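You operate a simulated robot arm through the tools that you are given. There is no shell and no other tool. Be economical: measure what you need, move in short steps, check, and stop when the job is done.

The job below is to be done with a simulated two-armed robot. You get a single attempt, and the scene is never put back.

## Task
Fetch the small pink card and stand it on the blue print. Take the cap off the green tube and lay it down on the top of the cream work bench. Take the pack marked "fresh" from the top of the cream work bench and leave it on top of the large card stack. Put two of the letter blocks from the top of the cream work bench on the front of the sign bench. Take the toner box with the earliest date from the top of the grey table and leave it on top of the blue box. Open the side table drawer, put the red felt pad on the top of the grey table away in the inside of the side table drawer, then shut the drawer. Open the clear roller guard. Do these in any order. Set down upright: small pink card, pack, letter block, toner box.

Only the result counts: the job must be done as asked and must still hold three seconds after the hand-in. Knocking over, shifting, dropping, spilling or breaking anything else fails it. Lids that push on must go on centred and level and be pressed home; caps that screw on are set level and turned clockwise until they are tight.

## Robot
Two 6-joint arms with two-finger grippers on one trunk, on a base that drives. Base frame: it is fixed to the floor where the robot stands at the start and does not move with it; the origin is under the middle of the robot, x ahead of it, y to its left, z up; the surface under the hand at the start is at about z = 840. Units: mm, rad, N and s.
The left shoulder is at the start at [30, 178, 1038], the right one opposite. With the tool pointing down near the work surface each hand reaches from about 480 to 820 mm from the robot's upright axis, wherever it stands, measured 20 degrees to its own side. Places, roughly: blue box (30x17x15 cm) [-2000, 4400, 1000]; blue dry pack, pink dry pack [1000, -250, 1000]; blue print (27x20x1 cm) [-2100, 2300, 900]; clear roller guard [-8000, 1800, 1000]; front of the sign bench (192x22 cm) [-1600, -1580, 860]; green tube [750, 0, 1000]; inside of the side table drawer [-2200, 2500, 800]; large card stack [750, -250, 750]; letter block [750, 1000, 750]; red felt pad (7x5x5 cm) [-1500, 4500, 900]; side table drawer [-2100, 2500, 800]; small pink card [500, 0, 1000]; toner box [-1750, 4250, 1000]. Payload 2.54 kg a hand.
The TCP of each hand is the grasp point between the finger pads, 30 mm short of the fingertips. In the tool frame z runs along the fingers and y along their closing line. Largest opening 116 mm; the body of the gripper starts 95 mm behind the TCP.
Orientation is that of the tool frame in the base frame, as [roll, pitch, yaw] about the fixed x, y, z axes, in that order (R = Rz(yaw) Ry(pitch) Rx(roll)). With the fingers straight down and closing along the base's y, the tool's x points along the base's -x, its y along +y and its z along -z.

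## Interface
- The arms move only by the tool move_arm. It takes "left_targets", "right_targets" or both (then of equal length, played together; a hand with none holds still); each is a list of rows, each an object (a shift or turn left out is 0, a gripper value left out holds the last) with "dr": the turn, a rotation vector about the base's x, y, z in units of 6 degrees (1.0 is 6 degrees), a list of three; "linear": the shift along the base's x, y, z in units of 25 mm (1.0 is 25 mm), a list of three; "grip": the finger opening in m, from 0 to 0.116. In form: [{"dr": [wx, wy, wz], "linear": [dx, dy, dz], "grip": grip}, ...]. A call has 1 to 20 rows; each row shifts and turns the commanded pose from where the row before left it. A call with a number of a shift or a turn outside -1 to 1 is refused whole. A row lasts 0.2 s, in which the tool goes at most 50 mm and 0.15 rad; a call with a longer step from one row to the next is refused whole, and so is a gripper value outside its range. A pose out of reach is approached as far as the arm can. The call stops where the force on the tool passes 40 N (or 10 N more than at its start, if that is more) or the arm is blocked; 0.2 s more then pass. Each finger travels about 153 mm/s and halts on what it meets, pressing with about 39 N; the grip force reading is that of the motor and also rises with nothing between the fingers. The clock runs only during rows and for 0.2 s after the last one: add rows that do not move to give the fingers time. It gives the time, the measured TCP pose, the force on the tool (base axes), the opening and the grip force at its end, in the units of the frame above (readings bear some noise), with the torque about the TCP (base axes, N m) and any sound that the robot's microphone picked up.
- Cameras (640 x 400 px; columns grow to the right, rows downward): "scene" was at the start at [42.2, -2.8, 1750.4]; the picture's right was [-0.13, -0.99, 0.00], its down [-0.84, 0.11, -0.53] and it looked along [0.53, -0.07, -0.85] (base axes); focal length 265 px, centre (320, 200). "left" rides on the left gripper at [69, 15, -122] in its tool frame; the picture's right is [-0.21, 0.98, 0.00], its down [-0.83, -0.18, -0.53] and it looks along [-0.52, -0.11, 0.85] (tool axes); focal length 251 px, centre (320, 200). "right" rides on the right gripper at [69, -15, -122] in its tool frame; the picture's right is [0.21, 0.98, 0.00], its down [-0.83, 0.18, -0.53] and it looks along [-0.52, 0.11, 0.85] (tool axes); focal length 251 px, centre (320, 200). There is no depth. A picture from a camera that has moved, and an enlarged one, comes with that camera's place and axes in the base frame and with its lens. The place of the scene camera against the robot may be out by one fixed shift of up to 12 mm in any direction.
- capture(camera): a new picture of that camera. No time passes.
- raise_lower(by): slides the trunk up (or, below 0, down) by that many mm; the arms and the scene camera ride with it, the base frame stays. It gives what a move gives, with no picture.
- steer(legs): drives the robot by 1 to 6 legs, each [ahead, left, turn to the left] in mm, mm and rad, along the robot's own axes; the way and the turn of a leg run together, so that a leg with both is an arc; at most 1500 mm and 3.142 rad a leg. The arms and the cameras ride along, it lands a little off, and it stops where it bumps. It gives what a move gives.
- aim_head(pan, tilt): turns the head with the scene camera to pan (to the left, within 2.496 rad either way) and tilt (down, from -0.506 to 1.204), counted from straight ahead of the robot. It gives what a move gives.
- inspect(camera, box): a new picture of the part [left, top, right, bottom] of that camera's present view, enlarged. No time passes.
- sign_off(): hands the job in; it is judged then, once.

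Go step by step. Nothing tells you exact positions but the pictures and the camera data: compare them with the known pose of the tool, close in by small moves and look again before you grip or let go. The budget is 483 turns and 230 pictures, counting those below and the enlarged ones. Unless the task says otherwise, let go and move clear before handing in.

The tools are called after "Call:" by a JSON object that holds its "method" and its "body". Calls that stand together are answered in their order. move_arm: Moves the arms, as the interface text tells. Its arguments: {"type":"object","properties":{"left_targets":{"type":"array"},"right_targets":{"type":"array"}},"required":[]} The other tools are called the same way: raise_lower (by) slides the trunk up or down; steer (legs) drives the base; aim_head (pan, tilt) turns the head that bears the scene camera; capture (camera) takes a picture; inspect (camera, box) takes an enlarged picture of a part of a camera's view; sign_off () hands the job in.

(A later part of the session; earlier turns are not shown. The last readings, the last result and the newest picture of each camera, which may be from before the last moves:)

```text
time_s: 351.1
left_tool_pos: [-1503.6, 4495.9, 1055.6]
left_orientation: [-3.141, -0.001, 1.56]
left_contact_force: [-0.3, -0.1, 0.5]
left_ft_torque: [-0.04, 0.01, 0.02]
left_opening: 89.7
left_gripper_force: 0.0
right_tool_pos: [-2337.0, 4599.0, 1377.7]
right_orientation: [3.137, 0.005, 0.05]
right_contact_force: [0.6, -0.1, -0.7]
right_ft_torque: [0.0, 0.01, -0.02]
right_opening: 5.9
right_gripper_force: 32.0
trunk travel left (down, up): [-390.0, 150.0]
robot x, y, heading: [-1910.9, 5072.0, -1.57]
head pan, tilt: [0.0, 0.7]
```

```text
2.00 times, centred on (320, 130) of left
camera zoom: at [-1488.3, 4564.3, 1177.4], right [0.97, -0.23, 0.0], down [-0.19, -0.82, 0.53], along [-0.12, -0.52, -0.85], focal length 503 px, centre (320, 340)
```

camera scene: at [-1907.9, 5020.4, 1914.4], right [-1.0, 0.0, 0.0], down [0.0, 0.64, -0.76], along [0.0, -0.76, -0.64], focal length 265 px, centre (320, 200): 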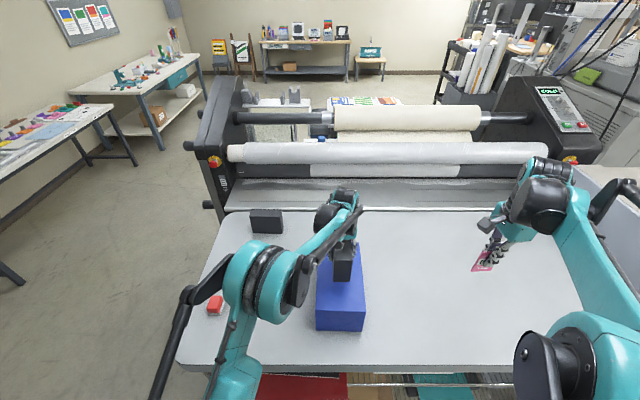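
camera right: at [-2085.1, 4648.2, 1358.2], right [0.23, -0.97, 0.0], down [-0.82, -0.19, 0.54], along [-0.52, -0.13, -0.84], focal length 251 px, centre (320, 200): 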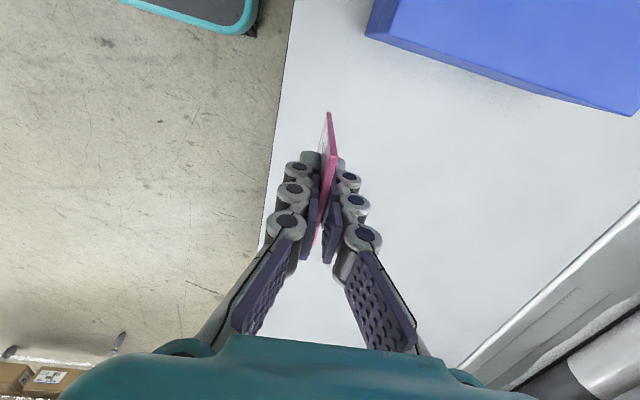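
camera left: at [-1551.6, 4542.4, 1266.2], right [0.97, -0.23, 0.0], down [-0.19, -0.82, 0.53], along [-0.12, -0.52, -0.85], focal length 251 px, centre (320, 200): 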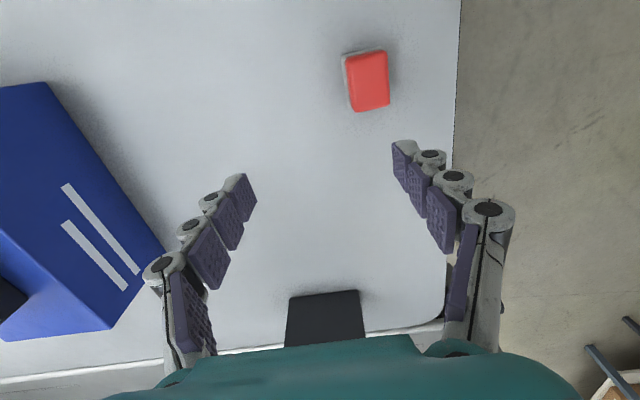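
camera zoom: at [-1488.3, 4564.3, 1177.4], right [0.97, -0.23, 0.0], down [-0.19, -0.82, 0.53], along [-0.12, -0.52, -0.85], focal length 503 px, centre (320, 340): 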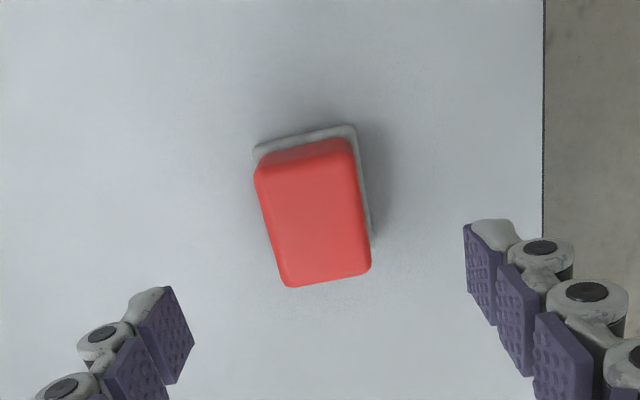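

Call:
{"method": "move_arm", "body": {"left_targets": [{"linear": [-0.12, -0.12, -0.9]}, {"linear": [0, 0, -1]}, {"linear": [0, 0, -1]}, {"linear": [0, 0, -1]}, {"linear": [0, 0, -0.6]}, {}, {"grip": 0.07}, {"grip": 0.055}, {"grip": 0.04}, {"grip": 0.03}, {}, {}]}}

Call:
{"method": "move_arm", "body": {"left_targets": [{"linear": [0, 0, 0.5]}, {"linear": [0, 0, 1]}, {"linear": [0, 0, 1]}, {"linear": [0, 0.3, 1]}, {"linear": [0, 0.3, 1]}, {"linear": [0, 0.3, 1]}, {"linear": [0, 0.3, 1]}, {"linear": [0, 0.3, 1]}]}}

Call:
{"method": "capture", "body": {"camera": "left"}}

```text
time_s: 352.7
left_tool_pos: [-1510.9, 4493.9, 949.0]
left_orientation: [3.14, 0.002, 1.559]
left_contact_force: [-6.9, 4.7, 56.0]
left_ft_torque: [0.27, -0.2, 0.1]
left_opening: 48.5
left_gripper_force: 45.3
right_tool_pos: [-2341.3, 4603.2, 1378.4]
right_orientation: [3.134, 0.002, 0.049]
right_contact_force: [1.0, 0.1, -0.4]
right_ft_torque: [0.01, 0.05, -0.01]
right_opening: 5.9
right_gripper_force: 31.5
trunk travel left (down, up): [-390.0, 150.0]
robot x, y, heading: [-1906.5, 5070.2, -1.571]
head pan, tilt: [0.0, 0.7]
stopped in row 8 (left hand): the force on the tool passed its limit at 77 N (the readings are from after the stop); the commanded pose is now the measured one
```

```text
time_s: 354.5
left_tool_pos: [-1509.0, 4529.7, 1132.8]
left_orientation: [-3.141, 0.002, 1.559]
left_contact_force: [0.3, 0.2, 0.5]
left_ft_torque: [0.0, -0.04, -0.02]
left_opening: 55.0
left_gripper_force: 0.1
right_tool_pos: [-2337.6, 4601.2, 1378.3]
right_orientation: [3.137, 0.001, 0.05]
right_contact_force: [0.3, 0.5, -0.1]
right_ft_torque: [-0.01, 0.01, 0.0]
right_opening: 6.2
right_gripper_force: 31.3
trunk travel left (down, up): [-390.0, 150.0]
robot x, y, heading: [-1913.4, 5070.4, -1.573]
head pan, tilt: [0.0, 0.7]
```

```text
102 pictures are left
camera left: at [-1492.8, 4598.2, 1254.6], right [0.97, -0.23, 0.0], down [-0.19, -0.82, 0.54], along [-0.12, -0.52, -0.84], focal length 251 px, centre (320, 200)
```

left: 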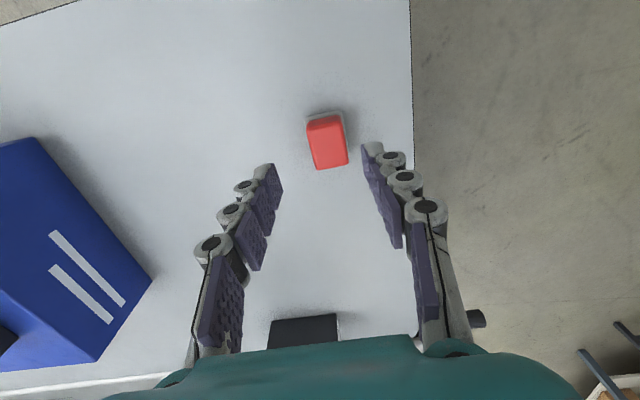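

The fingertips met something low while closing. I'll retry the grip about 12 mm higher.

Call:
{"method": "move_arm", "body": {"left_targets": [{"linear": [0, -0.4, 0], "grip": 0.08}, {"linear": [0, -0.4, -1]}, {"linear": [0, -0.4, -1]}, {"linear": [0, -0.22, -1]}, {"linear": [0, 0, -1]}, {"linear": [0, 0, -1]}, {}]}}

Call:
{"method": "inspect", "body": {"camera": "left", "box": [200, 30, 440, 270]}}

```text
time_s: 356.1
left_tool_pos: [-1508.2, 4492.4, 1007.9]
left_orientation: [-3.141, 0.002, 1.559]
left_contact_force: [-0.2, 0.5, -0.4]
left_ft_torque: [-0.03, 0.01, 0.04]
left_opening: 80.0
left_gripper_force: 0.0
right_tool_pos: [-2338.2, 4599.1, 1378.3]
right_orientation: [3.136, 0.004, 0.049]
right_contact_force: [-0.2, 0.1, -0.5]
right_ft_torque: [-0.02, -0.05, 0.0]
right_opening: 5.7
right_gripper_force: 30.6
trunk travel left (down, up): [-390.0, 150.0]
robot x, y, heading: [-1906.8, 5068.5, -1.577]
head pan, tilt: [0.0, 0.7]
```

```text
1.67 times, centred on (320, 150) of left
camera zoom: at [-1492.9, 4561.0, 1129.4], right [0.97, -0.23, 0.0], down [-0.19, -0.82, 0.54], along [-0.12, -0.52, -0.84], focal length 419 px, centre (320, 283)
```

zoom: 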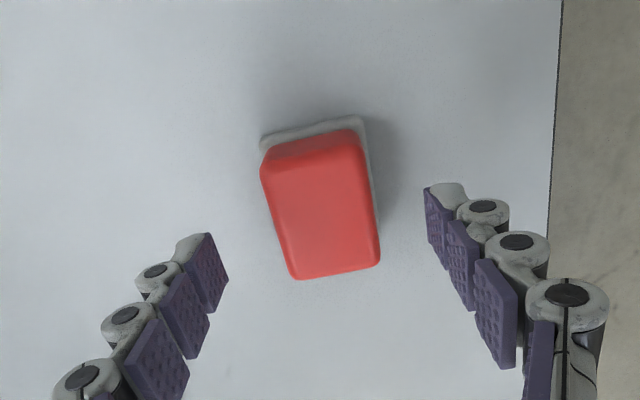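

Call:
{"method": "move_arm", "body": {"left_targets": [{"linear": [0, 0, -1]}, {"linear": [0, 0, -0.9]}, {}, {"grip": 0.06}, {"grip": 0.05}, {"grip": 0.04}, {"grip": 0.035}, {}]}}

```text
time_s: 357.9
left_tool_pos: [-1509.3, 4494.1, 961.5]
left_orientation: [-3.139, 0.003, 1.562]
left_contact_force: [3.0, -1.7, 18.1]
left_ft_torque: [0.02, -0.16, 0.03]
left_opening: 42.7
left_gripper_force: 38.4
right_tool_pos: [-2337.8, 4602.0, 1377.7]
right_orientation: [3.136, 0.003, 0.049]
right_contact_force: [0.2, -0.7, 0.0]
right_ft_torque: [0.03, -0.03, -0.01]
right_opening: 6.3
right_gripper_force: 31.3
trunk travel left (down, up): [-390.0, 150.0]
robot x, y, heading: [-1909.7, 5067.9, -1.572]
head pan, tilt: [0.0, 0.7]
```

Call:
{"method": "move_arm", "body": {"left_targets": [{"linear": [0, 0, 0.3]}, {"linear": [0, 0, 0.7]}, {"linear": [0, 0, 1]}, {"linear": [0, 0, 1]}, {"linear": [0, 0.3, 1]}, {"linear": [0, 0.3, 1]}, {"linear": [0, 0.3, 1]}, {"linear": [0, 0.3, 1]}]}}

Call:
{"method": "capture", "body": {"camera": "left"}}

```text
time_s: 359.7
left_tool_pos: [-1507.7, 4525.0, 1133.7]
left_orientation: [-3.139, 0.002, 1.561]
left_contact_force: [0.2, -0.1, -0.3]
left_ft_torque: [0.03, -0.02, 0.01]
left_opening: 42.6
left_gripper_force: 39.0
right_tool_pos: [-2336.9, 4600.8, 1376.8]
right_orientation: [3.137, 0.004, 0.049]
right_contact_force: [0.3, 0.0, -0.5]
right_ft_torque: [-0.02, 0.03, -0.01]
right_opening: 6.0
right_gripper_force: 31.4
trunk travel left (down, up): [-390.0, 150.0]
robot x, y, heading: [-1911.8, 5067.3, -1.572]
head pan, tilt: [0.0, 0.7]
```

```text
100 pictures are left
camera left: at [-1492.6, 4593.1, 1255.9], right [0.97, -0.23, 0.0], down [-0.19, -0.82, 0.54], along [-0.12, -0.52, -0.84], focal length 251 px, centre (320, 200)
```

left: 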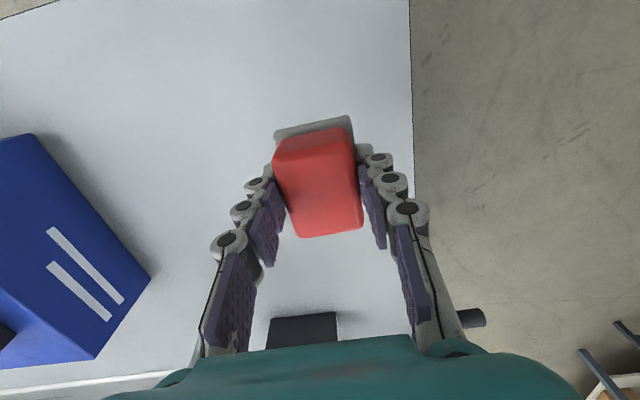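

The pad is held. I'll tuck both hands in and drive back round to the open drawer.

Call:
{"method": "steer", "body": {"legs": [[-260, 0, 0]]}}

Call:
{"method": "move_arm", "body": {"left_targets": [{"linear": [-1, 0, 0.5]}, {"linear": [-1, 0, 0.5]}, {"linear": [-1, 0, 0.5]}, {"linear": [-1, 0, 0.5]}, {"linear": [-1, 0, 0.5]}, {"linear": [-1, 0, 0.5]}, {"linear": [-1, 0, 0]}, {"linear": [-1, 0, 0]}], "right_targets": [{"linear": [1, 0, -1]}, {"linear": [1, 0, -1]}, {"linear": [1, 0, -1]}, {"linear": [1, 0, -1]}, {"linear": [1, 0, -1]}, {"linear": [1, 0, 0]}, {"linear": [1, 0, 0]}, {"linear": [1, 0, 0]}]}}

Call:
{"method": "steer", "body": {"legs": [[0, 1430, 0], [1500, 0, 0], [1280, 0, 0], [0, 0, -1.571]]}}

Call:
{"method": "capture", "body": {"camera": "scene"}}

```text
time_s: 361.6
left_tool_pos: [-1506.3, 4785.0, 1133.2]
left_orientation: [-3.139, 0.002, 1.564]
left_contact_force: [0.7, 0.2, -0.9]
left_ft_torque: [0.02, 0.01, 0.01]
left_opening: 42.5
left_gripper_force: 39.1
right_tool_pos: [-2335.9, 4855.7, 1376.1]
right_orientation: [3.137, 0.003, 0.053]
right_contact_force: [0.2, -0.1, 0.1]
right_ft_torque: [-0.02, 0.0, -0.03]
right_opening: 5.8
right_gripper_force: 31.3
trunk travel left (down, up): [-390.0, 150.0]
robot x, y, heading: [-1909.7, 5329.1, -1.569]
head pan, tilt: [0.0, 0.7]
```

```text
time_s: 363.4
left_tool_pos: [-1706.2, 4784.7, 1208.5]
left_orientation: [-3.139, 0.002, 1.564]
left_contact_force: [-0.2, 0.7, -0.2]
left_ft_torque: [0.01, 0.0, -0.02]
left_opening: 42.4
left_gripper_force: 39.3
right_tool_pos: [-2134.7, 4855.9, 1251.5]
right_orientation: [3.137, 0.004, 0.053]
right_contact_force: [0.1, 0.2, 0.7]
right_ft_torque: [0.01, 0.0, -0.03]
right_opening: 6.1
right_gripper_force: 31.7
trunk travel left (down, up): [-390.0, 150.0]
robot x, y, heading: [-1910.8, 5326.0, -1.566]
head pan, tilt: [0.0, 0.7]
```

```text
time_s: 387.4
left_tool_pos: [-997.1, 2308.8, 1208.2]
left_orientation: [-3.142, -0.001, 0.019]
left_contact_force: [-0.2, -0.6, -0.4]
left_ft_torque: [-0.02, -0.06, 0.01]
left_opening: 42.5
left_gripper_force: 39.0
right_tool_pos: [-937.0, 2739.9, 1253.0]
right_orientation: [3.137, 0.004, -1.496]
right_contact_force: [0.4, -0.5, 0.4]
right_ft_torque: [0.02, -0.02, -0.01]
right_opening: 5.9
right_gripper_force: 31.6
trunk travel left (down, up): [-390.0, 150.0]
robot x, y, heading: [-460.1, 2524.3, -3.112]
head pan, tilt: [0.0, 0.7]
```

```text
99 pictures are left
camera scene: at [-510.8, 2530.2, 1914.4], right [-0.03, 1.0, 0.0], down [0.64, 0.02, -0.76], along [-0.76, -0.02, -0.64], focal length 265 px, centre (320, 200)
```

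scene: 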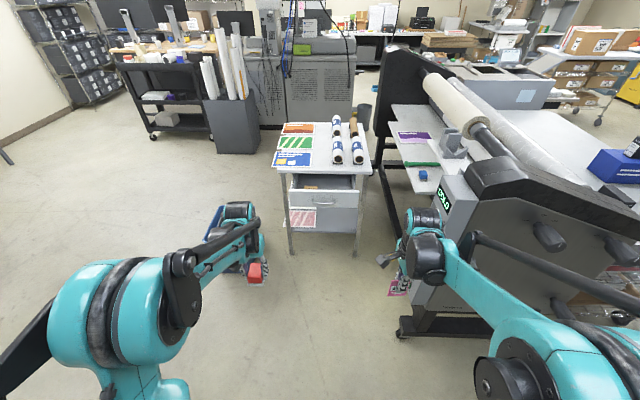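

I'll shift a little away from the laminator and drive up to the drawer, then look.

Call:
{"method": "steer", "body": {"legs": [[0, 75, -0.03], [700, 0, 0]]}}

Call:
{"method": "raise_lower", "body": {"by": -200}}

Call:
{"method": "aim_head", "body": {"pan": 0.0, "tilt": 0.85}}

Call:
{"method": "capture", "body": {"camera": "scene"}}

Call:
{"method": "capture", "body": {"camera": "left"}}

```text
time_s: 391.9
left_tool_pos: [-1688.6, 2243.5, 1208.0]
left_orientation: [-3.14, 0.001, -0.006]
left_contact_force: [-0.2, 0.1, -0.6]
left_ft_torque: [0.0, -0.03, 0.0]
left_opening: 42.5
left_gripper_force: 39.0
right_tool_pos: [-1621.2, 2673.0, 1252.7]
right_orientation: [3.136, 0.003, -1.517]
right_contact_force: [-0.4, -1.0, -0.6]
right_ft_torque: [0.01, -0.01, 0.0]
right_opening: 6.2
right_gripper_force: 31.6
trunk travel left (down, up): [-390.0, 150.0]
robot x, y, heading: [-1147.2, 2446.2, -3.139]
head pan, tilt: [0.0, 0.7]
```

```text
time_s: 394.0
left_tool_pos: [-1690.1, 2243.9, 1008.8]
left_orientation: [-3.14, 0.002, -0.004]
left_contact_force: [0.3, 0.6, -1.3]
left_ft_torque: [0.01, 0.01, -0.01]
left_opening: 42.5
left_gripper_force: 39.5
right_tool_pos: [-1619.8, 2673.8, 1053.4]
right_orientation: [3.137, 0.003, -1.517]
right_contact_force: [-0.9, -0.2, 0.1]
right_ft_torque: [0.03, -0.01, -0.02]
right_opening: 6.1
right_gripper_force: 30.9
trunk travel left (down, up): [-190.0, 350.0]
robot x, y, heading: [-1145.2, 2446.8, -3.126]
head pan, tilt: [0.0, 0.7]
```

```text
time_s: 394.7
left_tool_pos: [-1689.9, 2243.0, 1008.9]
left_orientation: [-3.14, 0.002, -0.005]
left_contact_force: [-0.4, -0.1, -0.7]
left_ft_torque: [-0.01, -0.02, -0.02]
left_opening: 42.5
left_gripper_force: 39.3
right_tool_pos: [-1620.4, 2673.7, 1053.5]
right_orientation: [3.136, 0.005, -1.517]
right_contact_force: [-0.6, 0.0, -0.4]
right_ft_torque: [-0.01, -0.02, 0.01]
right_opening: 5.9
right_gripper_force: 31.0
trunk travel left (down, up): [-190.0, 350.0]
robot x, y, heading: [-1146.6, 2451.2, -3.14]
head pan, tilt: [0.0, 0.85]
```

```text
98 pictures are left
camera scene: at [-1191.9, 2454.7, 1702.2], right [0.0, 1.0, 0.0], down [0.75, 0.0, -0.66], along [-0.66, 0.0, -0.75], focal length 265 px, centre (320, 200)
```

scene: 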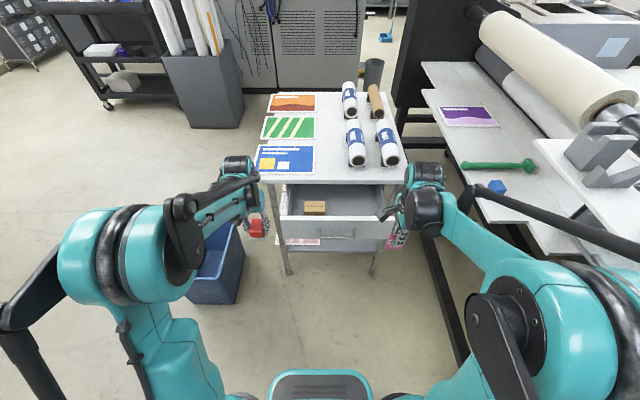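

```text
97 pictures are left
camera left: at [-1620.6, 2227.1, 1130.7], right [-0.22, -0.98, 0.0], down [-0.82, 0.18, 0.54], along [-0.52, 0.12, -0.84], focal length 251 px, centre (320, 200)
```

left: 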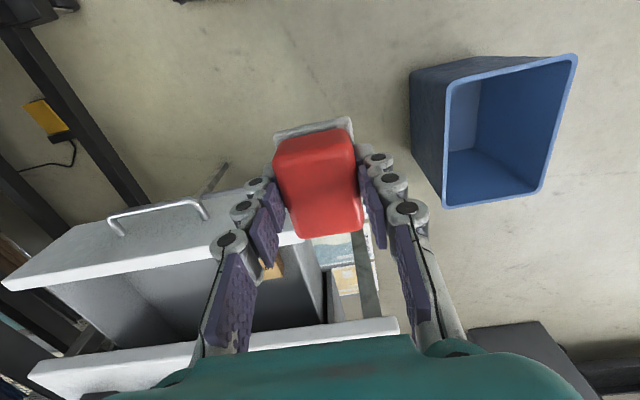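

Call:
{"method": "inspect", "body": {"camera": "scene", "box": [240, 130, 420, 270]}}

```text
2.86 times, centred on (330, 200) of scene
camera zoom: at [-1191.9, 2454.7, 1702.2], right [0.0, 1.0, 0.0], down [0.75, 0.0, -0.66], along [-0.66, 0.0, -0.75], focal length 757 px, centre (291, 200)
```

zoom: 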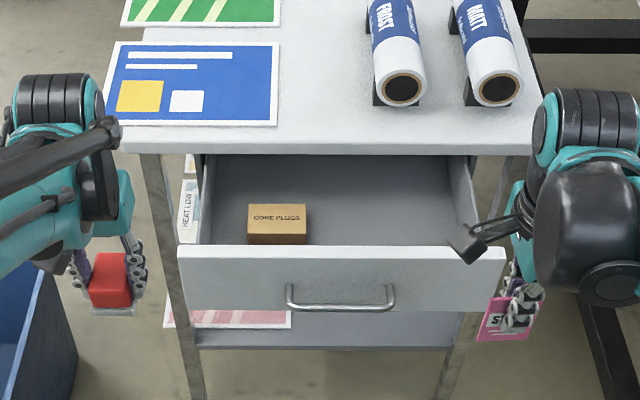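

The drawer holds a small "core plugs" box on the left, and the right half is free. I'll move the pad over (-1895,2550).

Call:
{"method": "move_arm", "body": {"left_targets": [{"linear": [-0.63, 0.945, 0]}, {"linear": [-0.63, 0.945, 0]}, {"linear": [-0.63, 0.945, 0]}, {"linear": [-0.63, 0.945, 0]}, {"linear": [-0.63, 0.945, 0]}, {"linear": [-0.63, 0.945, 0]}, {"linear": [-0.63, 0.945, 0]}, {"linear": [-0.63, 0.945, 0]}, {"linear": [-0.63, 0.945, 0]}, {"linear": [-0.63, 0.945, 0]}, {"linear": [-0.63, 0.945, 0]}, {"linear": [-0.63, 0.945, 0]}, {"linear": [-0.63, 0.945, 0]}, {}]}}

Call:
{"method": "capture", "body": {"camera": "left"}}

Call:
{"method": "capture", "body": {"camera": "scene"}}

```text
time_s: 397.7
left_tool_pos: [-1894.2, 2547.9, 1007.8]
left_orientation: [-3.14, 0.001, -0.004]
left_contact_force: [0.5, -0.2, -1.1]
left_ft_torque: [0.0, 0.05, 0.04]
left_opening: 42.4
left_gripper_force: 38.7
right_tool_pos: [-1619.1, 2672.9, 1052.8]
right_orientation: [3.136, 0.006, -1.517]
right_contact_force: [0.4, -0.3, -0.7]
right_ft_torque: [0.04, 0.01, 0.0]
right_opening: 6.0
right_gripper_force: 31.7
trunk travel left (down, up): [-190.0, 350.0]
robot x, y, heading: [-1144.8, 2448.3, -3.132]
head pan, tilt: [0.0, 0.85]
```

```text
95 pictures are left
camera left: at [-1825.5, 2531.6, 1130.3], right [-0.22, -0.98, 0.0], down [-0.82, 0.18, 0.54], along [-0.52, 0.12, -0.84], focal length 251 px, centre (320, 200)
```

left: 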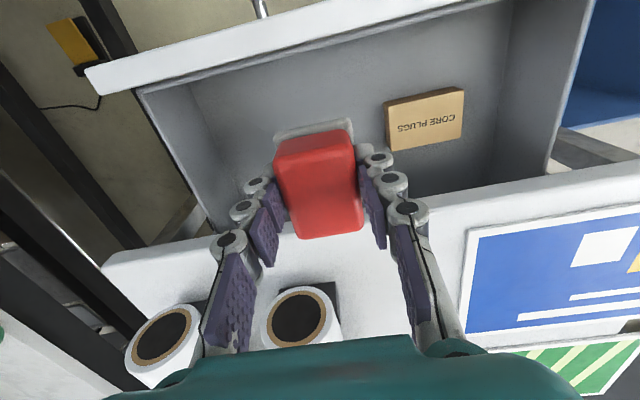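

```text
94 pictures are left
camera scene: at [-1190.7, 2454.2, 1702.2], right [0.0, 1.0, 0.0], down [0.75, 0.0, -0.66], along [-0.66, 0.0, -0.75], focal length 265 px, centre (320, 200)
```

scene: 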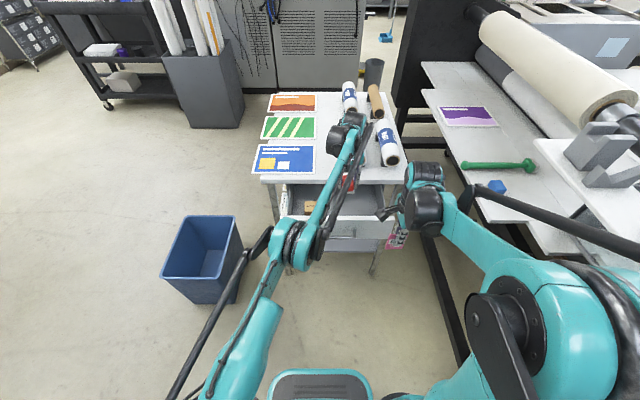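

Good clearance all round. I'll lower into the drawer.

Call:
{"method": "move_arm", "body": {"left_targets": [{"linear": [0, 0, -1]}, {"linear": [0, 0, -1]}, {"linear": [0, 0, -1]}, {"linear": [0, 0, -1]}, {"linear": [0, 0, -0.8]}, {"linear": [0, 0, -0.3]}]}}

Call:
{"method": "move_arm", "body": {"left_targets": [{"linear": [0, 0, -0.2]}, {"linear": [0, 0, -0.2]}, {"linear": [0, 0, -0.2]}]}}

Call:
{"method": "capture", "body": {"camera": "left"}}

```text
time_s: 399.1
left_tool_pos: [-1893.9, 2550.2, 879.8]
left_orientation: [-3.141, 0.001, -0.007]
left_contact_force: [0.6, 0.6, -0.7]
left_ft_torque: [-0.02, -0.03, 0.01]
left_opening: 42.5
left_gripper_force: 39.4
right_tool_pos: [-1619.4, 2673.9, 1052.6]
right_orientation: [3.137, 0.003, -1.516]
right_contact_force: [0.0, -0.8, -0.9]
right_ft_torque: [0.0, -0.02, -0.04]
right_opening: 5.8
right_gripper_force: 31.9
trunk travel left (down, up): [-190.0, 350.0]
robot x, y, heading: [-1147.4, 2447.9, -3.135]
head pan, tilt: [0.0, 0.85]
```

```text
time_s: 399.9
left_tool_pos: [-1894.0, 2551.4, 866.7]
left_orientation: [-3.139, 0.003, -0.007]
left_contact_force: [0.0, -0.9, -0.4]
left_ft_torque: [0.02, 0.0, -0.01]
left_opening: 42.6
left_gripper_force: 39.1
right_tool_pos: [-1620.1, 2673.5, 1052.7]
right_orientation: [3.137, 0.005, -1.516]
right_contact_force: [0.3, -0.9, 0.2]
right_ft_torque: [0.02, 0.02, 0.01]
right_opening: 6.1
right_gripper_force: 31.8
trunk travel left (down, up): [-190.0, 350.0]
robot x, y, heading: [-1143.8, 2447.3, -3.136]
head pan, tilt: [0.0, 0.85]
```

```text
93 pictures are left
camera left: at [-1825.3, 2534.7, 987.9], right [-0.22, -0.98, 0.0], down [-0.82, 0.18, 0.54], along [-0.52, 0.12, -0.84], focal length 251 px, centre (320, 200)
```

left: 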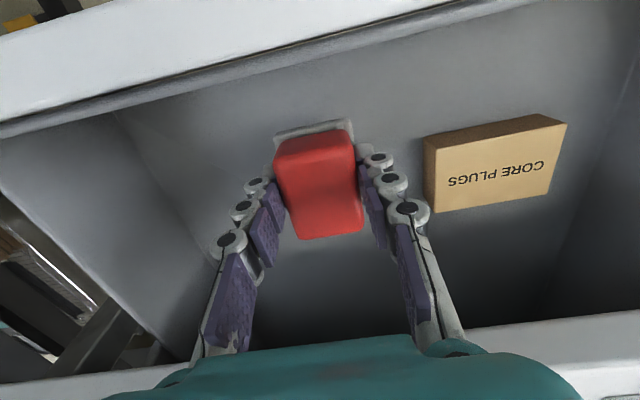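

Call:
{"method": "move_arm", "body": {"left_targets": [{"linear": [0, 0, -0.2]}, {"linear": [0, 0, -0.2]}, {"linear": [0, 0, -0.2]}]}}

Call:
{"method": "move_arm", "body": {"left_targets": [{"linear": [0, 0, -0.15]}, {"linear": [0, 0, -0.15]}]}}

Call:
{"method": "move_arm", "body": {"left_targets": [{"linear": [0, 0, -0.15]}, {"linear": [0, 0, -0.15]}]}}

```text
time_s: 400.7
left_tool_pos: [-1892.0, 2549.2, 852.6]
left_orientation: [-3.137, 0.003, -0.005]
left_contact_force: [-0.6, -0.2, -1.4]
left_ft_torque: [-0.01, 0.01, 0.04]
left_opening: 42.9
left_gripper_force: 39.0
left hand out of reach, approached as far as the arm can: row 3
right_tool_pos: [-1619.2, 2673.7, 1052.6]
right_orientation: [3.136, 0.004, -1.517]
right_contact_force: [0.7, 1.3, -0.6]
right_ft_torque: [-0.02, 0.02, 0.02]
right_opening: 5.9
right_gripper_force: 31.8
trunk travel left (down, up): [-190.0, 350.0]
robot x, y, heading: [-1149.6, 2448.8, -3.136]
head pan, tilt: [0.0, 0.85]
```

```text
time_s: 401.3
left_tool_pos: [-1889.8, 2549.2, 845.3]
left_orientation: [-3.138, 0.005, -0.005]
left_contact_force: [-0.2, -0.1, 0.0]
left_ft_torque: [0.0, -0.04, 0.01]
left_opening: 42.7
left_gripper_force: 38.9
right_tool_pos: [-1620.0, 2672.9, 1053.0]
right_orientation: [3.136, 0.004, -1.516]
right_contact_force: [-0.4, -0.5, -0.6]
right_ft_torque: [0.02, -0.03, 0.02]
right_opening: 5.8
right_gripper_force: 31.2
trunk travel left (down, up): [-190.0, 350.0]
robot x, y, heading: [-1139.0, 2446.2, -3.135]
head pan, tilt: [0.0, 0.85]
```

```text
time_s: 401.9
left_tool_pos: [-1886.8, 2546.6, 837.5]
left_orientation: [-3.138, 0.004, -0.005]
left_contact_force: [0.2, 0.4, -0.9]
left_ft_torque: [-0.02, 0.03, 0.0]
left_opening: 42.7
left_gripper_force: 38.8
left hand out of reach, approached as far as the arm can: row 1
right_tool_pos: [-1620.0, 2672.8, 1052.6]
right_orientation: [3.137, 0.003, -1.517]
right_contact_force: [0.0, -0.2, -0.5]
right_ft_torque: [0.03, -0.01, -0.01]
right_opening: 6.1
right_gripper_force: 31.1
trunk travel left (down, up): [-190.0, 350.0]
robot x, y, heading: [-1142.9, 2450.8, -3.135]
head pan, tilt: [0.0, 0.85]
```

The arm is near full stretch, so I'll edge the base forward and compensate with the arm.

Call:
{"method": "steer", "body": {"legs": [[40, 0, 0]]}}

Call:
{"method": "move_arm", "body": {"left_targets": [{"linear": [0.8, 0, 0]}, {"linear": [0.8, 0, 0]}]}}

Call:
{"method": "move_arm", "body": {"left_targets": [{"linear": [0, 0, -0.15]}, {"linear": [0, 0, -0.15]}]}}

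```text
time_s: 402.8
left_tool_pos: [-1929.6, 2547.0, 836.3]
left_orientation: [-3.139, 0.001, -0.006]
left_contact_force: [0.3, 0.6, -0.5]
left_ft_torque: [0.01, -0.04, -0.01]
left_opening: 42.6
left_gripper_force: 39.1
right_tool_pos: [-1662.1, 2673.3, 1052.1]
right_orientation: [3.139, 0.004, -1.517]
right_contact_force: [-0.4, -0.2, -0.3]
right_ft_torque: [0.01, -0.09, 0.02]
right_opening: 5.8
right_gripper_force: 32.0
trunk travel left (down, up): [-190.0, 350.0]
robot x, y, heading: [-1187.7, 2449.6, -3.136]
head pan, tilt: [0.0, 0.85]
```

```text
time_s: 403.4
left_tool_pos: [-1888.5, 2547.3, 837.8]
left_orientation: [-3.139, 0.003, -0.005]
left_contact_force: [-0.6, -0.3, -0.4]
left_ft_torque: [0.01, -0.04, -0.03]
left_opening: 42.5
left_gripper_force: 38.5
right_tool_pos: [-1660.1, 2673.6, 1052.5]
right_orientation: [3.135, 0.003, -1.516]
right_contact_force: [1.2, 0.6, 0.2]
right_ft_torque: [0.0, 0.0, 0.0]
right_opening: 5.8
right_gripper_force: 31.9
trunk travel left (down, up): [-190.0, 350.0]
robot x, y, heading: [-1188.5, 2450.3, -3.134]
head pan, tilt: [0.0, 0.85]
```

```text
time_s: 404.0
left_tool_pos: [-1888.5, 2548.6, 830.6]
left_orientation: [-3.137, 0.002, -0.004]
left_contact_force: [0.2, 0.0, -1.0]
left_ft_torque: [-0.01, 0.01, -0.02]
left_opening: 42.4
left_gripper_force: 39.0
right_tool_pos: [-1661.1, 2672.4, 1052.5]
right_orientation: [3.136, 0.004, -1.517]
right_contact_force: [0.1, 0.2, 0.4]
right_ft_torque: [-0.02, -0.02, -0.01]
right_opening: 6.1
right_gripper_force: 31.4
trunk travel left (down, up): [-190.0, 350.0]
robot x, y, heading: [-1193.2, 2447.0, -3.133]
head pan, tilt: [0.0, 0.85]
```

Reach is fine now. I'll keep lowering in small steps.

Call:
{"method": "move_arm", "body": {"left_targets": [{"linear": [0, 0, -0.15]}, {"linear": [0, 0, -0.15]}]}}

Call:
{"method": "move_arm", "body": {"left_targets": [{"linear": [0, 0, -0.15]}, {"linear": [0, 0, -0.15]}]}}

Call:
{"method": "capture", "body": {"camera": "left"}}

```text
time_s: 404.6
left_tool_pos: [-1886.6, 2547.7, 822.8]
left_orientation: [-3.138, 0.006, -0.005]
left_contact_force: [0.4, -0.4, 9.0]
left_ft_torque: [-0.14, -0.21, -0.05]
left_opening: 42.6
left_gripper_force: 39.0
right_tool_pos: [-1659.2, 2672.4, 1054.0]
right_orientation: [3.136, 0.003, -1.516]
right_contact_force: [0.4, -0.8, 0.3]
right_ft_torque: [0.01, -0.01, 0.0]
right_opening: 5.9
right_gripper_force: 32.2
trunk travel left (down, up): [-190.0, 350.0]
robot x, y, heading: [-1190.0, 2446.3, -3.14]
head pan, tilt: [0.0, 0.85]
```

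```text
time_s: 405.1
left_tool_pos: [-1887.0, 2546.7, 823.3]
left_orientation: [-3.138, 0.007, -0.006]
left_contact_force: [-1.8, -0.6, 33.0]
left_ft_torque: [-0.06, -0.13, 0.0]
left_opening: 42.6
left_gripper_force: 39.0
right_tool_pos: [-1658.3, 2672.4, 1053.3]
right_orientation: [3.134, 0.005, -1.516]
right_contact_force: [-0.9, 0.4, -0.5]
right_ft_torque: [0.01, -0.04, -0.04]
right_opening: 6.1
right_gripper_force: 31.8
trunk travel left (down, up): [-190.0, 350.0]
robot x, y, heading: [-1184.1, 2450.4, -3.137]
head pan, tilt: [0.0, 0.85]
stopped in row 2 (left hand): the force on the tool passed its limit at 46 N (the readings are from after the stop); the commanded pose is now the measured one
```

```text
92 pictures are left
camera left: at [-1818.2, 2531.0, 944.8], right [-0.22, -0.98, 0.0], down [-0.82, 0.18, 0.54], along [-0.53, 0.12, -0.84], focal length 251 px, centre (320, 200)
```

left: 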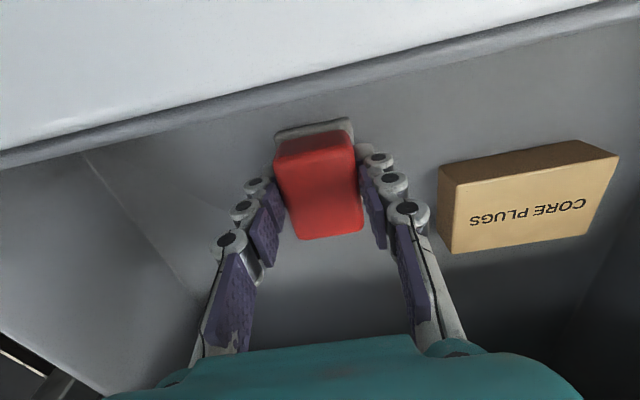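

The pad is resting on the drawer floor. I'll release it and lift out.

Call:
{"method": "move_arm", "body": {"left_targets": [{"linear": [0, 0, 0.06]}, {"grip": 0.055}, {"grip": 0.07}, {}, {"linear": [0, 0, 0.4]}, {"linear": [0, 0, 1]}, {"linear": [0, 0, 1]}, {"linear": [0, 0, 1]}, {"linear": [0, 0, 1]}, {"linear": [0, 0, 1]}, {"linear": [0, 0, 1]}]}}

Call:
{"method": "capture", "body": {"camera": "left"}}

```text
time_s: 407.5
left_tool_pos: [-1888.2, 2548.6, 981.9]
left_orientation: [-3.136, 0.003, -0.005]
left_contact_force: [0.3, 0.6, 0.6]
left_ft_torque: [-0.02, -0.01, -0.01]
left_opening: 70.1
left_gripper_force: 0.1
right_tool_pos: [-1659.5, 2672.9, 1053.2]
right_orientation: [3.136, 0.005, -1.517]
right_contact_force: [0.5, -0.1, 0.2]
right_ft_torque: [-0.01, 0.01, 0.01]
right_opening: 5.9
right_gripper_force: 30.9
trunk travel left (down, up): [-190.0, 350.0]
robot x, y, heading: [-1185.2, 2447.4, -3.133]
head pan, tilt: [0.0, 0.85]
```

```text
91 pictures are left
camera left: at [-1819.3, 2532.8, 1103.8], right [-0.22, -0.98, 0.0], down [-0.82, 0.18, 0.54], along [-0.52, 0.12, -0.84], focal length 251 px, centre (320, 200)
```

left: 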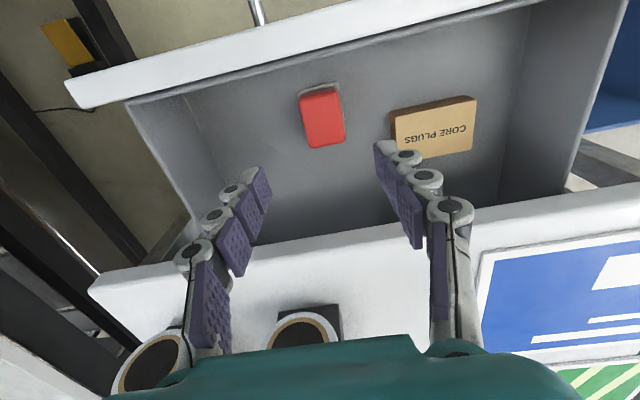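

The pad is in the drawer. I'll close the left hand, go in front of the handle, and push the drawer shut.

Call:
{"method": "move_arm", "body": {"left_targets": [{"linear": [0.9, 0, 0.4], "grip": 0.02}, {"linear": [0.9, -0.2, 0]}, {"linear": [0.9, -0.2, 0]}, {"linear": [0.9, -0.2, 0]}, {"linear": [0.9, -0.2, 0]}, {"linear": [0.9, -0.2, 0]}, {"linear": [0.9, -0.2, 0], "grip": 0.0}, {"linear": [0.9, -0.2, 0]}, {"linear": [0.9, -0.1, 0]}, {}]}}

Call:
{"method": "move_arm", "body": {"left_targets": [{"linear": [0, 0, -1]}, {"linear": [0, 0, -1]}, {"linear": [0, 0, -1]}, {"linear": [0, 0, -1]}, {"linear": [0, 0, -1]}, {"linear": [0, 0, -0.8]}, {}]}}

Call:
{"method": "capture", "body": {"camera": "left"}}

```text
time_s: 409.7
left_tool_pos: [-1686.4, 2511.0, 990.5]
left_orientation: [-3.138, 0.004, -0.006]
left_contact_force: [-0.1, 0.7, -0.2]
left_ft_torque: [-0.03, -0.05, 0.0]
left_opening: 0.0
left_gripper_force: 29.1
right_tool_pos: [-1659.9, 2672.6, 1052.3]
right_orientation: [3.135, 0.003, -1.517]
right_contact_force: [0.7, 0.1, -0.6]
right_ft_torque: [0.0, 0.01, 0.02]
right_opening: 6.1
right_gripper_force: 31.5
trunk travel left (down, up): [-190.0, 350.0]
robot x, y, heading: [-1185.5, 2449.1, -3.135]
head pan, tilt: [0.0, 0.85]
```

```text
time_s: 411.3
left_tool_pos: [-1683.6, 2511.2, 846.7]
left_orientation: [-3.138, 0.003, -0.004]
left_contact_force: [-0.1, -0.4, -0.1]
left_ft_torque: [-0.02, 0.01, 0.04]
left_opening: 0.1
left_gripper_force: 28.7
right_tool_pos: [-1660.1, 2673.6, 1053.4]
right_orientation: [3.135, 0.005, -1.516]
right_contact_force: [0.5, 0.2, -0.3]
right_ft_torque: [-0.01, -0.03, 0.03]
right_opening: 5.7
right_gripper_force: 31.7
trunk travel left (down, up): [-190.0, 350.0]
robot x, y, heading: [-1188.6, 2449.9, -3.139]
head pan, tilt: [0.0, 0.85]
```

```text
90 pictures are left
camera left: at [-1615.1, 2493.8, 967.9], right [-0.22, -0.98, 0.0], down [-0.82, 0.18, 0.54], along [-0.52, 0.12, -0.84], focal length 251 px, centre (320, 200)
```

left: 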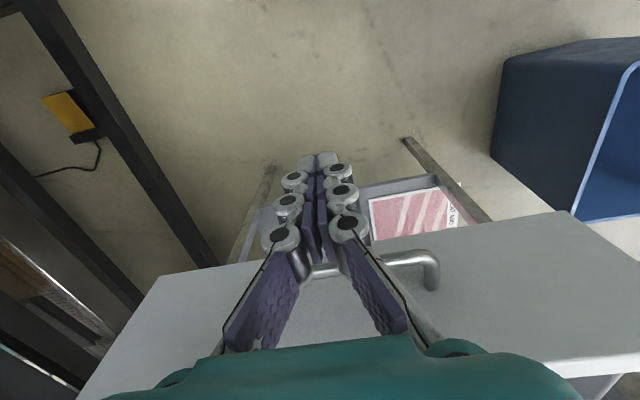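

Call:
{"method": "move_arm", "body": {"left_targets": [{"linear": [-0.8, -0.1, 0]}, {"linear": [-0.8, -0.1, 0]}, {"linear": [-0.8, 0, 0]}, {"linear": [-0.5, 0, 0]}, {"linear": [-0.5, 0, 0]}, {"linear": [-0.5, 0, 0]}, {"linear": [-0.5, 0, 0]}, {"linear": [-0.5, 0, 0]}, {"linear": [-0.5, 0, 0]}, {"linear": [-0.5, 0, 0]}, {"linear": [-0.5, 0, 0]}, {"linear": [-0.5, 0, 0]}, {"linear": [-0.5, 0, 0]}, {"linear": [-0.5, 0, 0]}]}}

Call:
{"method": "capture", "body": {"camera": "scene"}}

```text
time_s: 414.3
left_tool_pos: [-1883.5, 2504.4, 848.0]
left_orientation: [-3.137, 0.003, -0.004]
left_contact_force: [0.3, 0.1, 0.2]
left_ft_torque: [0.0, -0.05, 0.0]
left_opening: 0.0
left_gripper_force: 28.4
right_tool_pos: [-1659.9, 2672.6, 1053.1]
right_orientation: [3.136, 0.002, -1.518]
right_contact_force: [0.1, 1.1, 0.6]
right_ft_torque: [0.0, 0.0, 0.02]
right_opening: 5.7
right_gripper_force: 31.6
trunk travel left (down, up): [-190.0, 350.0]
robot x, y, heading: [-1188.6, 2448.5, -3.134]
head pan, tilt: [0.0, 0.85]
```

```text
89 pictures are left
camera scene: at [-1232.5, 2454.7, 1702.1], right [0.0, 1.0, 0.0], down [0.75, 0.0, -0.66], along [-0.66, 0.0, -0.75], focal length 265 px, centre (320, 200)
```

scene: 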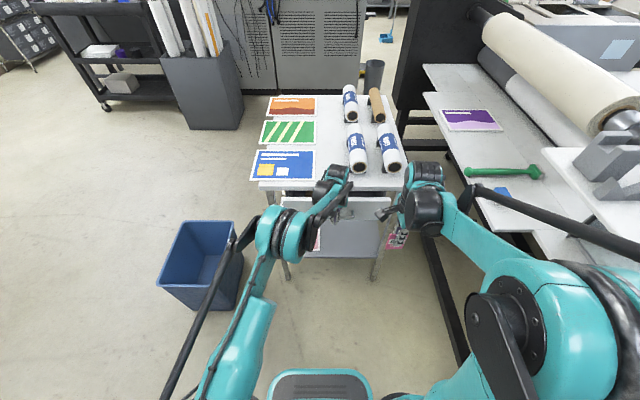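

The drawer is sliding in. I'll continue to the stop.

Call:
{"method": "move_arm", "body": {"left_targets": [{"linear": [-0.5, 0, 0]}, {"linear": [-0.5, 0, 0]}, {"linear": [-0.4, 0, 0]}, {"linear": [-0.4, 0, 0]}, {"linear": [-0.3, 0, 0]}, {"linear": [-0.2, 0, 0]}, {"linear": [-0.2, 0, 0]}]}}

Call:
{"method": "move_arm", "body": {"left_targets": [{"linear": [-0.2, 0, 0]}, {"linear": [-0.2, 0, 0]}, {"linear": [-0.2, 0, 0]}]}}

Call:
{"method": "capture", "body": {"camera": "left"}}

```text
time_s: 415.9
left_tool_pos: [-1945.1, 2506.1, 846.7]
left_orientation: [-3.138, 0.001, -0.005]
left_contact_force: [3.9, -0.1, -1.4]
left_ft_torque: [0.01, -0.07, 0.05]
left_opening: 0.0
left_gripper_force: 28.2
right_tool_pos: [-1659.9, 2673.2, 1053.7]
right_orientation: [3.135, 0.003, -1.517]
right_contact_force: [0.3, 0.0, 0.5]
right_ft_torque: [0.0, 0.0, 0.01]
right_opening: 6.0
right_gripper_force: 32.1
trunk travel left (down, up): [-190.0, 350.0]
robot x, y, heading: [-1188.8, 2449.3, -3.136]
head pan, tilt: [0.0, 0.85]
```

```text
time_s: 416.7
left_tool_pos: [-1945.5, 2505.8, 846.8]
left_orientation: [-3.138, 0.005, -0.005]
left_contact_force: [5.7, -1.1, -2.7]
left_ft_torque: [0.0, -0.11, 0.04]
left_opening: 5.7
left_gripper_force: 29.0
left hand out of reach, approached as far as the arm can: row 1, 2, 3
right_tool_pos: [-1659.1, 2672.6, 1053.4]
right_orientation: [3.137, 0.003, -1.517]
right_contact_force: [0.5, -0.6, 0.4]
right_ft_torque: [0.0, 0.01, -0.01]
right_opening: 6.3
right_gripper_force: 31.0
trunk travel left (down, up): [-190.0, 350.0]
robot x, y, heading: [-1188.3, 2448.7, -3.136]
head pan, tilt: [0.0, 0.85]
```

```text
88 pictures are left
camera left: at [-1876.3, 2488.6, 968.2], right [-0.22, -0.98, 0.0], down [-0.82, 0.18, 0.54], along [-0.52, 0.12, -0.84], focal length 251 px, centre (320, 200)
```

left: 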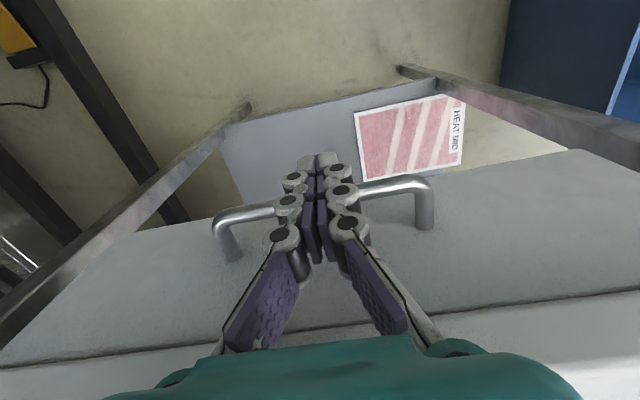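

The drawer is a few mm from closed, and the arm is at full stretch. I'll push the last bit with the base.

Call:
{"method": "steer", "body": {"legs": [[15, 0, 0]]}}

Call:
{"method": "inspect", "body": {"camera": "left", "box": [0, 140, 640, 400]}}

```text
time_s: 417.5
left_tool_pos: [-1945.2, 2507.1, 845.1]
left_orientation: [-3.142, -0.015, -0.007]
left_contact_force: [8.5, -1.9, 0.3]
left_ft_torque: [-0.02, -0.14, 0.0]
left_opening: 6.3
left_gripper_force: 28.9
right_tool_pos: [-1666.3, 2672.7, 1053.0]
right_orientation: [3.138, 0.004, -1.518]
right_contact_force: [-0.3, -0.8, 0.2]
right_ft_torque: [0.01, -0.03, 0.0]
right_opening: 5.8
right_gripper_force: 32.0
trunk travel left (down, up): [-190.0, 350.0]
robot x, y, heading: [-1192.8, 2447.5, -3.137]
head pan, tilt: [0.0, 0.85]
stopped in leg 1: the force on the tool passed its limit at 57 N (the readings are from after the stop); the commanded pose is now the measured one
```

```text
1.00 times, centred on (320, 270) of left (not enlarged: the box is as wide or as high as the picture)
camera zoom: at [-1879.0, 2489.6, 968.8], right [-0.22, -0.97, 0.0], down [-0.83, 0.19, 0.52], along [-0.51, 0.12, -0.85], focal length 251 px, centre (320, 130)
```

zoom: 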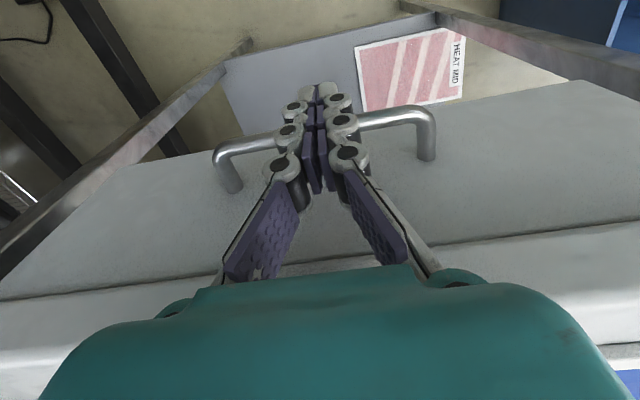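

A 57 N stop: the drawer is shut. I'll back away and check the left arm moves freely.

Call:
{"method": "steer", "body": {"legs": [[-60, 0, 0]]}}

Call:
{"method": "move_arm", "body": {"left_targets": [{"linear": [0.5, 0, 0.5]}, {"linear": [0.8, 0, 0.8]}, {"linear": [0.8, 0, 1]}, {"linear": [0.8, -0.5, 1]}, {"linear": [0.8, -0.8, 1]}, {"linear": [0.8, -0.8, 1]}, {"linear": [0.8, -1, 1]}, {"linear": [0.8, -1, 1]}, {"linear": [0, -1, 1]}, {"linear": [0, -1, 1]}]}}

Call:
{"method": "capture", "body": {"camera": "scene"}}

Call:
{"method": "inspect", "body": {"camera": "scene", "box": [240, 130, 420, 270]}}

```text
time_s: 418.4
left_tool_pos: [-1883.9, 2505.9, 846.3]
left_orientation: [3.14, -0.011, -0.007]
left_contact_force: [0.7, 0.3, 1.3]
left_ft_torque: [0.0, 0.06, 0.0]
left_opening: 0.0
left_gripper_force: 28.5
right_tool_pos: [-1603.4, 2673.0, 1054.0]
right_orientation: [3.133, 0.005, -1.515]
right_contact_force: [0.6, 0.1, 0.3]
right_ft_torque: [-0.02, 0.05, -0.01]
right_opening: 6.0
right_gripper_force: 31.0
trunk travel left (down, up): [-190.0, 350.0]
robot x, y, heading: [-1133.3, 2447.9, -3.139]
head pan, tilt: [0.0, 0.85]
```

```text
time_s: 420.6
left_tool_pos: [-1734.5, 2352.3, 1078.4]
left_orientation: [-3.139, -0.011, -0.006]
left_contact_force: [-0.1, -0.3, 0.5]
left_ft_torque: [0.01, 0.03, 0.0]
left_opening: 0.1
left_gripper_force: 28.4
right_tool_pos: [-1604.3, 2672.8, 1053.7]
right_orientation: [3.137, 0.006, -1.515]
right_contact_force: [0.0, 0.8, -0.3]
right_ft_torque: [-0.01, -0.01, -0.02]
right_opening: 5.5
right_gripper_force: 31.1
trunk travel left (down, up): [-190.0, 350.0]
robot x, y, heading: [-1129.5, 2451.5, -3.132]
head pan, tilt: [0.0, 0.85]
```

```text
86 pictures are left
camera scene: at [-1175.2, 2454.0, 1702.2], right [-0.01, 1.0, 0.0], down [0.75, 0.0, -0.66], along [-0.66, 0.0, -0.75], focal length 265 px, centre (320, 200)
```

scene: 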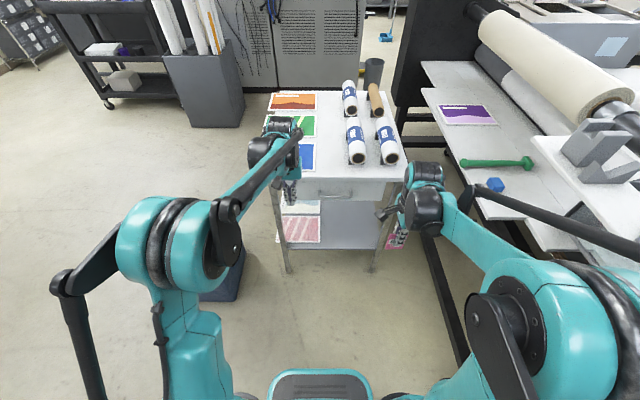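

```text
2.86 times, centred on (330, 200) of scene
camera zoom: at [-1175.2, 2454.0, 1702.2], right [-0.01, 1.0, 0.0], down [0.75, 0.0, -0.66], along [-0.66, 0.0, -0.75], focal length 757 px, centre (291, 200)
```

zoom: 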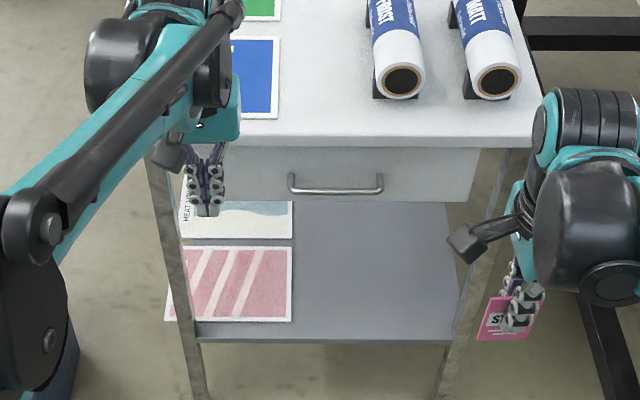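

The drawer is shut. Now the card: I'll raise the trunk and shift so that the right arm faces the blue print.

Call:
{"method": "raise_lower", "body": {"by": 190}}

Call:
{"method": "steer", "body": {"legs": [[0, 250, 0], [270, 0, 0]]}}

Call:
{"method": "capture", "body": {"camera": "scene"}}

Call:
{"method": "capture", "body": {"camera": "right"}}

```text
time_s: 422.7
left_tool_pos: [-1735.8, 2352.7, 1267.4]
left_orientation: [3.142, -0.013, -0.005]
left_contact_force: [0.8, 0.6, -0.1]
left_ft_torque: [0.0, 0.0, 0.01]
left_opening: 0.0
left_gripper_force: 28.4
right_tool_pos: [-1604.1, 2672.9, 1243.5]
right_orientation: [3.136, 0.004, -1.516]
right_contact_force: [1.1, -0.5, 0.2]
right_ft_torque: [0.0, 0.0, -0.02]
right_opening: 6.0
right_gripper_force: 31.8
trunk travel left (down, up): [-380.0, 160.0]
robot x, y, heading: [-1131.0, 2448.4, -3.139]
head pan, tilt: [0.0, 0.85]
```

```text
time_s: 426.0
left_tool_pos: [-1997.6, 2101.7, 1269.4]
left_orientation: [3.141, -0.013, -0.008]
left_contact_force: [-1.1, -0.6, -0.6]
left_ft_torque: [0.01, 0.0, -0.05]
left_opening: 0.0
left_gripper_force: 29.2
right_tool_pos: [-1868.6, 2420.4, 1242.7]
right_orientation: [3.136, 0.003, -1.518]
right_contact_force: [-0.4, 0.0, -0.2]
right_ft_torque: [0.01, 0.01, -0.01]
right_opening: 6.1
right_gripper_force: 30.9
trunk travel left (down, up): [-380.0, 160.0]
robot x, y, heading: [-1392.9, 2194.4, -3.142]
head pan, tilt: [0.0, 0.85]
```

```text
84 pictures are left
camera scene: at [-1440.4, 2201.8, 1892.1], right [0.0, 1.0, 0.0], down [0.75, 0.0, -0.66], along [-0.66, 0.0, -0.75], focal length 265 px, centre (320, 200)
```

scene: 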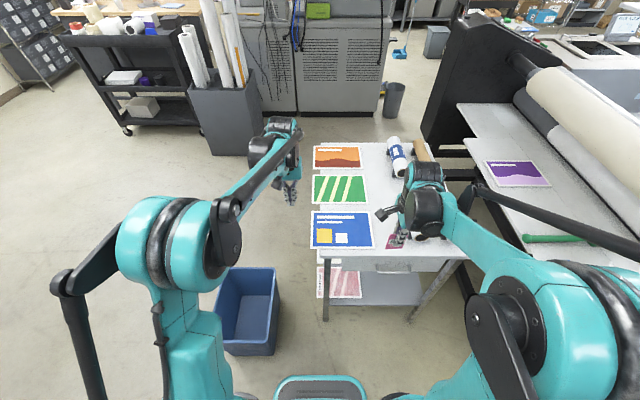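

```text
83 pictures are left
camera right: at [-1849.7, 2352.5, 1364.5], right [-0.96, -0.27, 0.0], down [-0.22, 0.81, 0.54], along [-0.15, 0.52, -0.84], focal length 251 px, centre (320, 200)
```

right: 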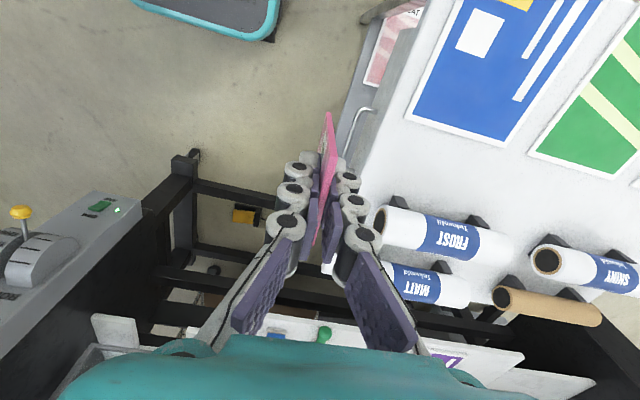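

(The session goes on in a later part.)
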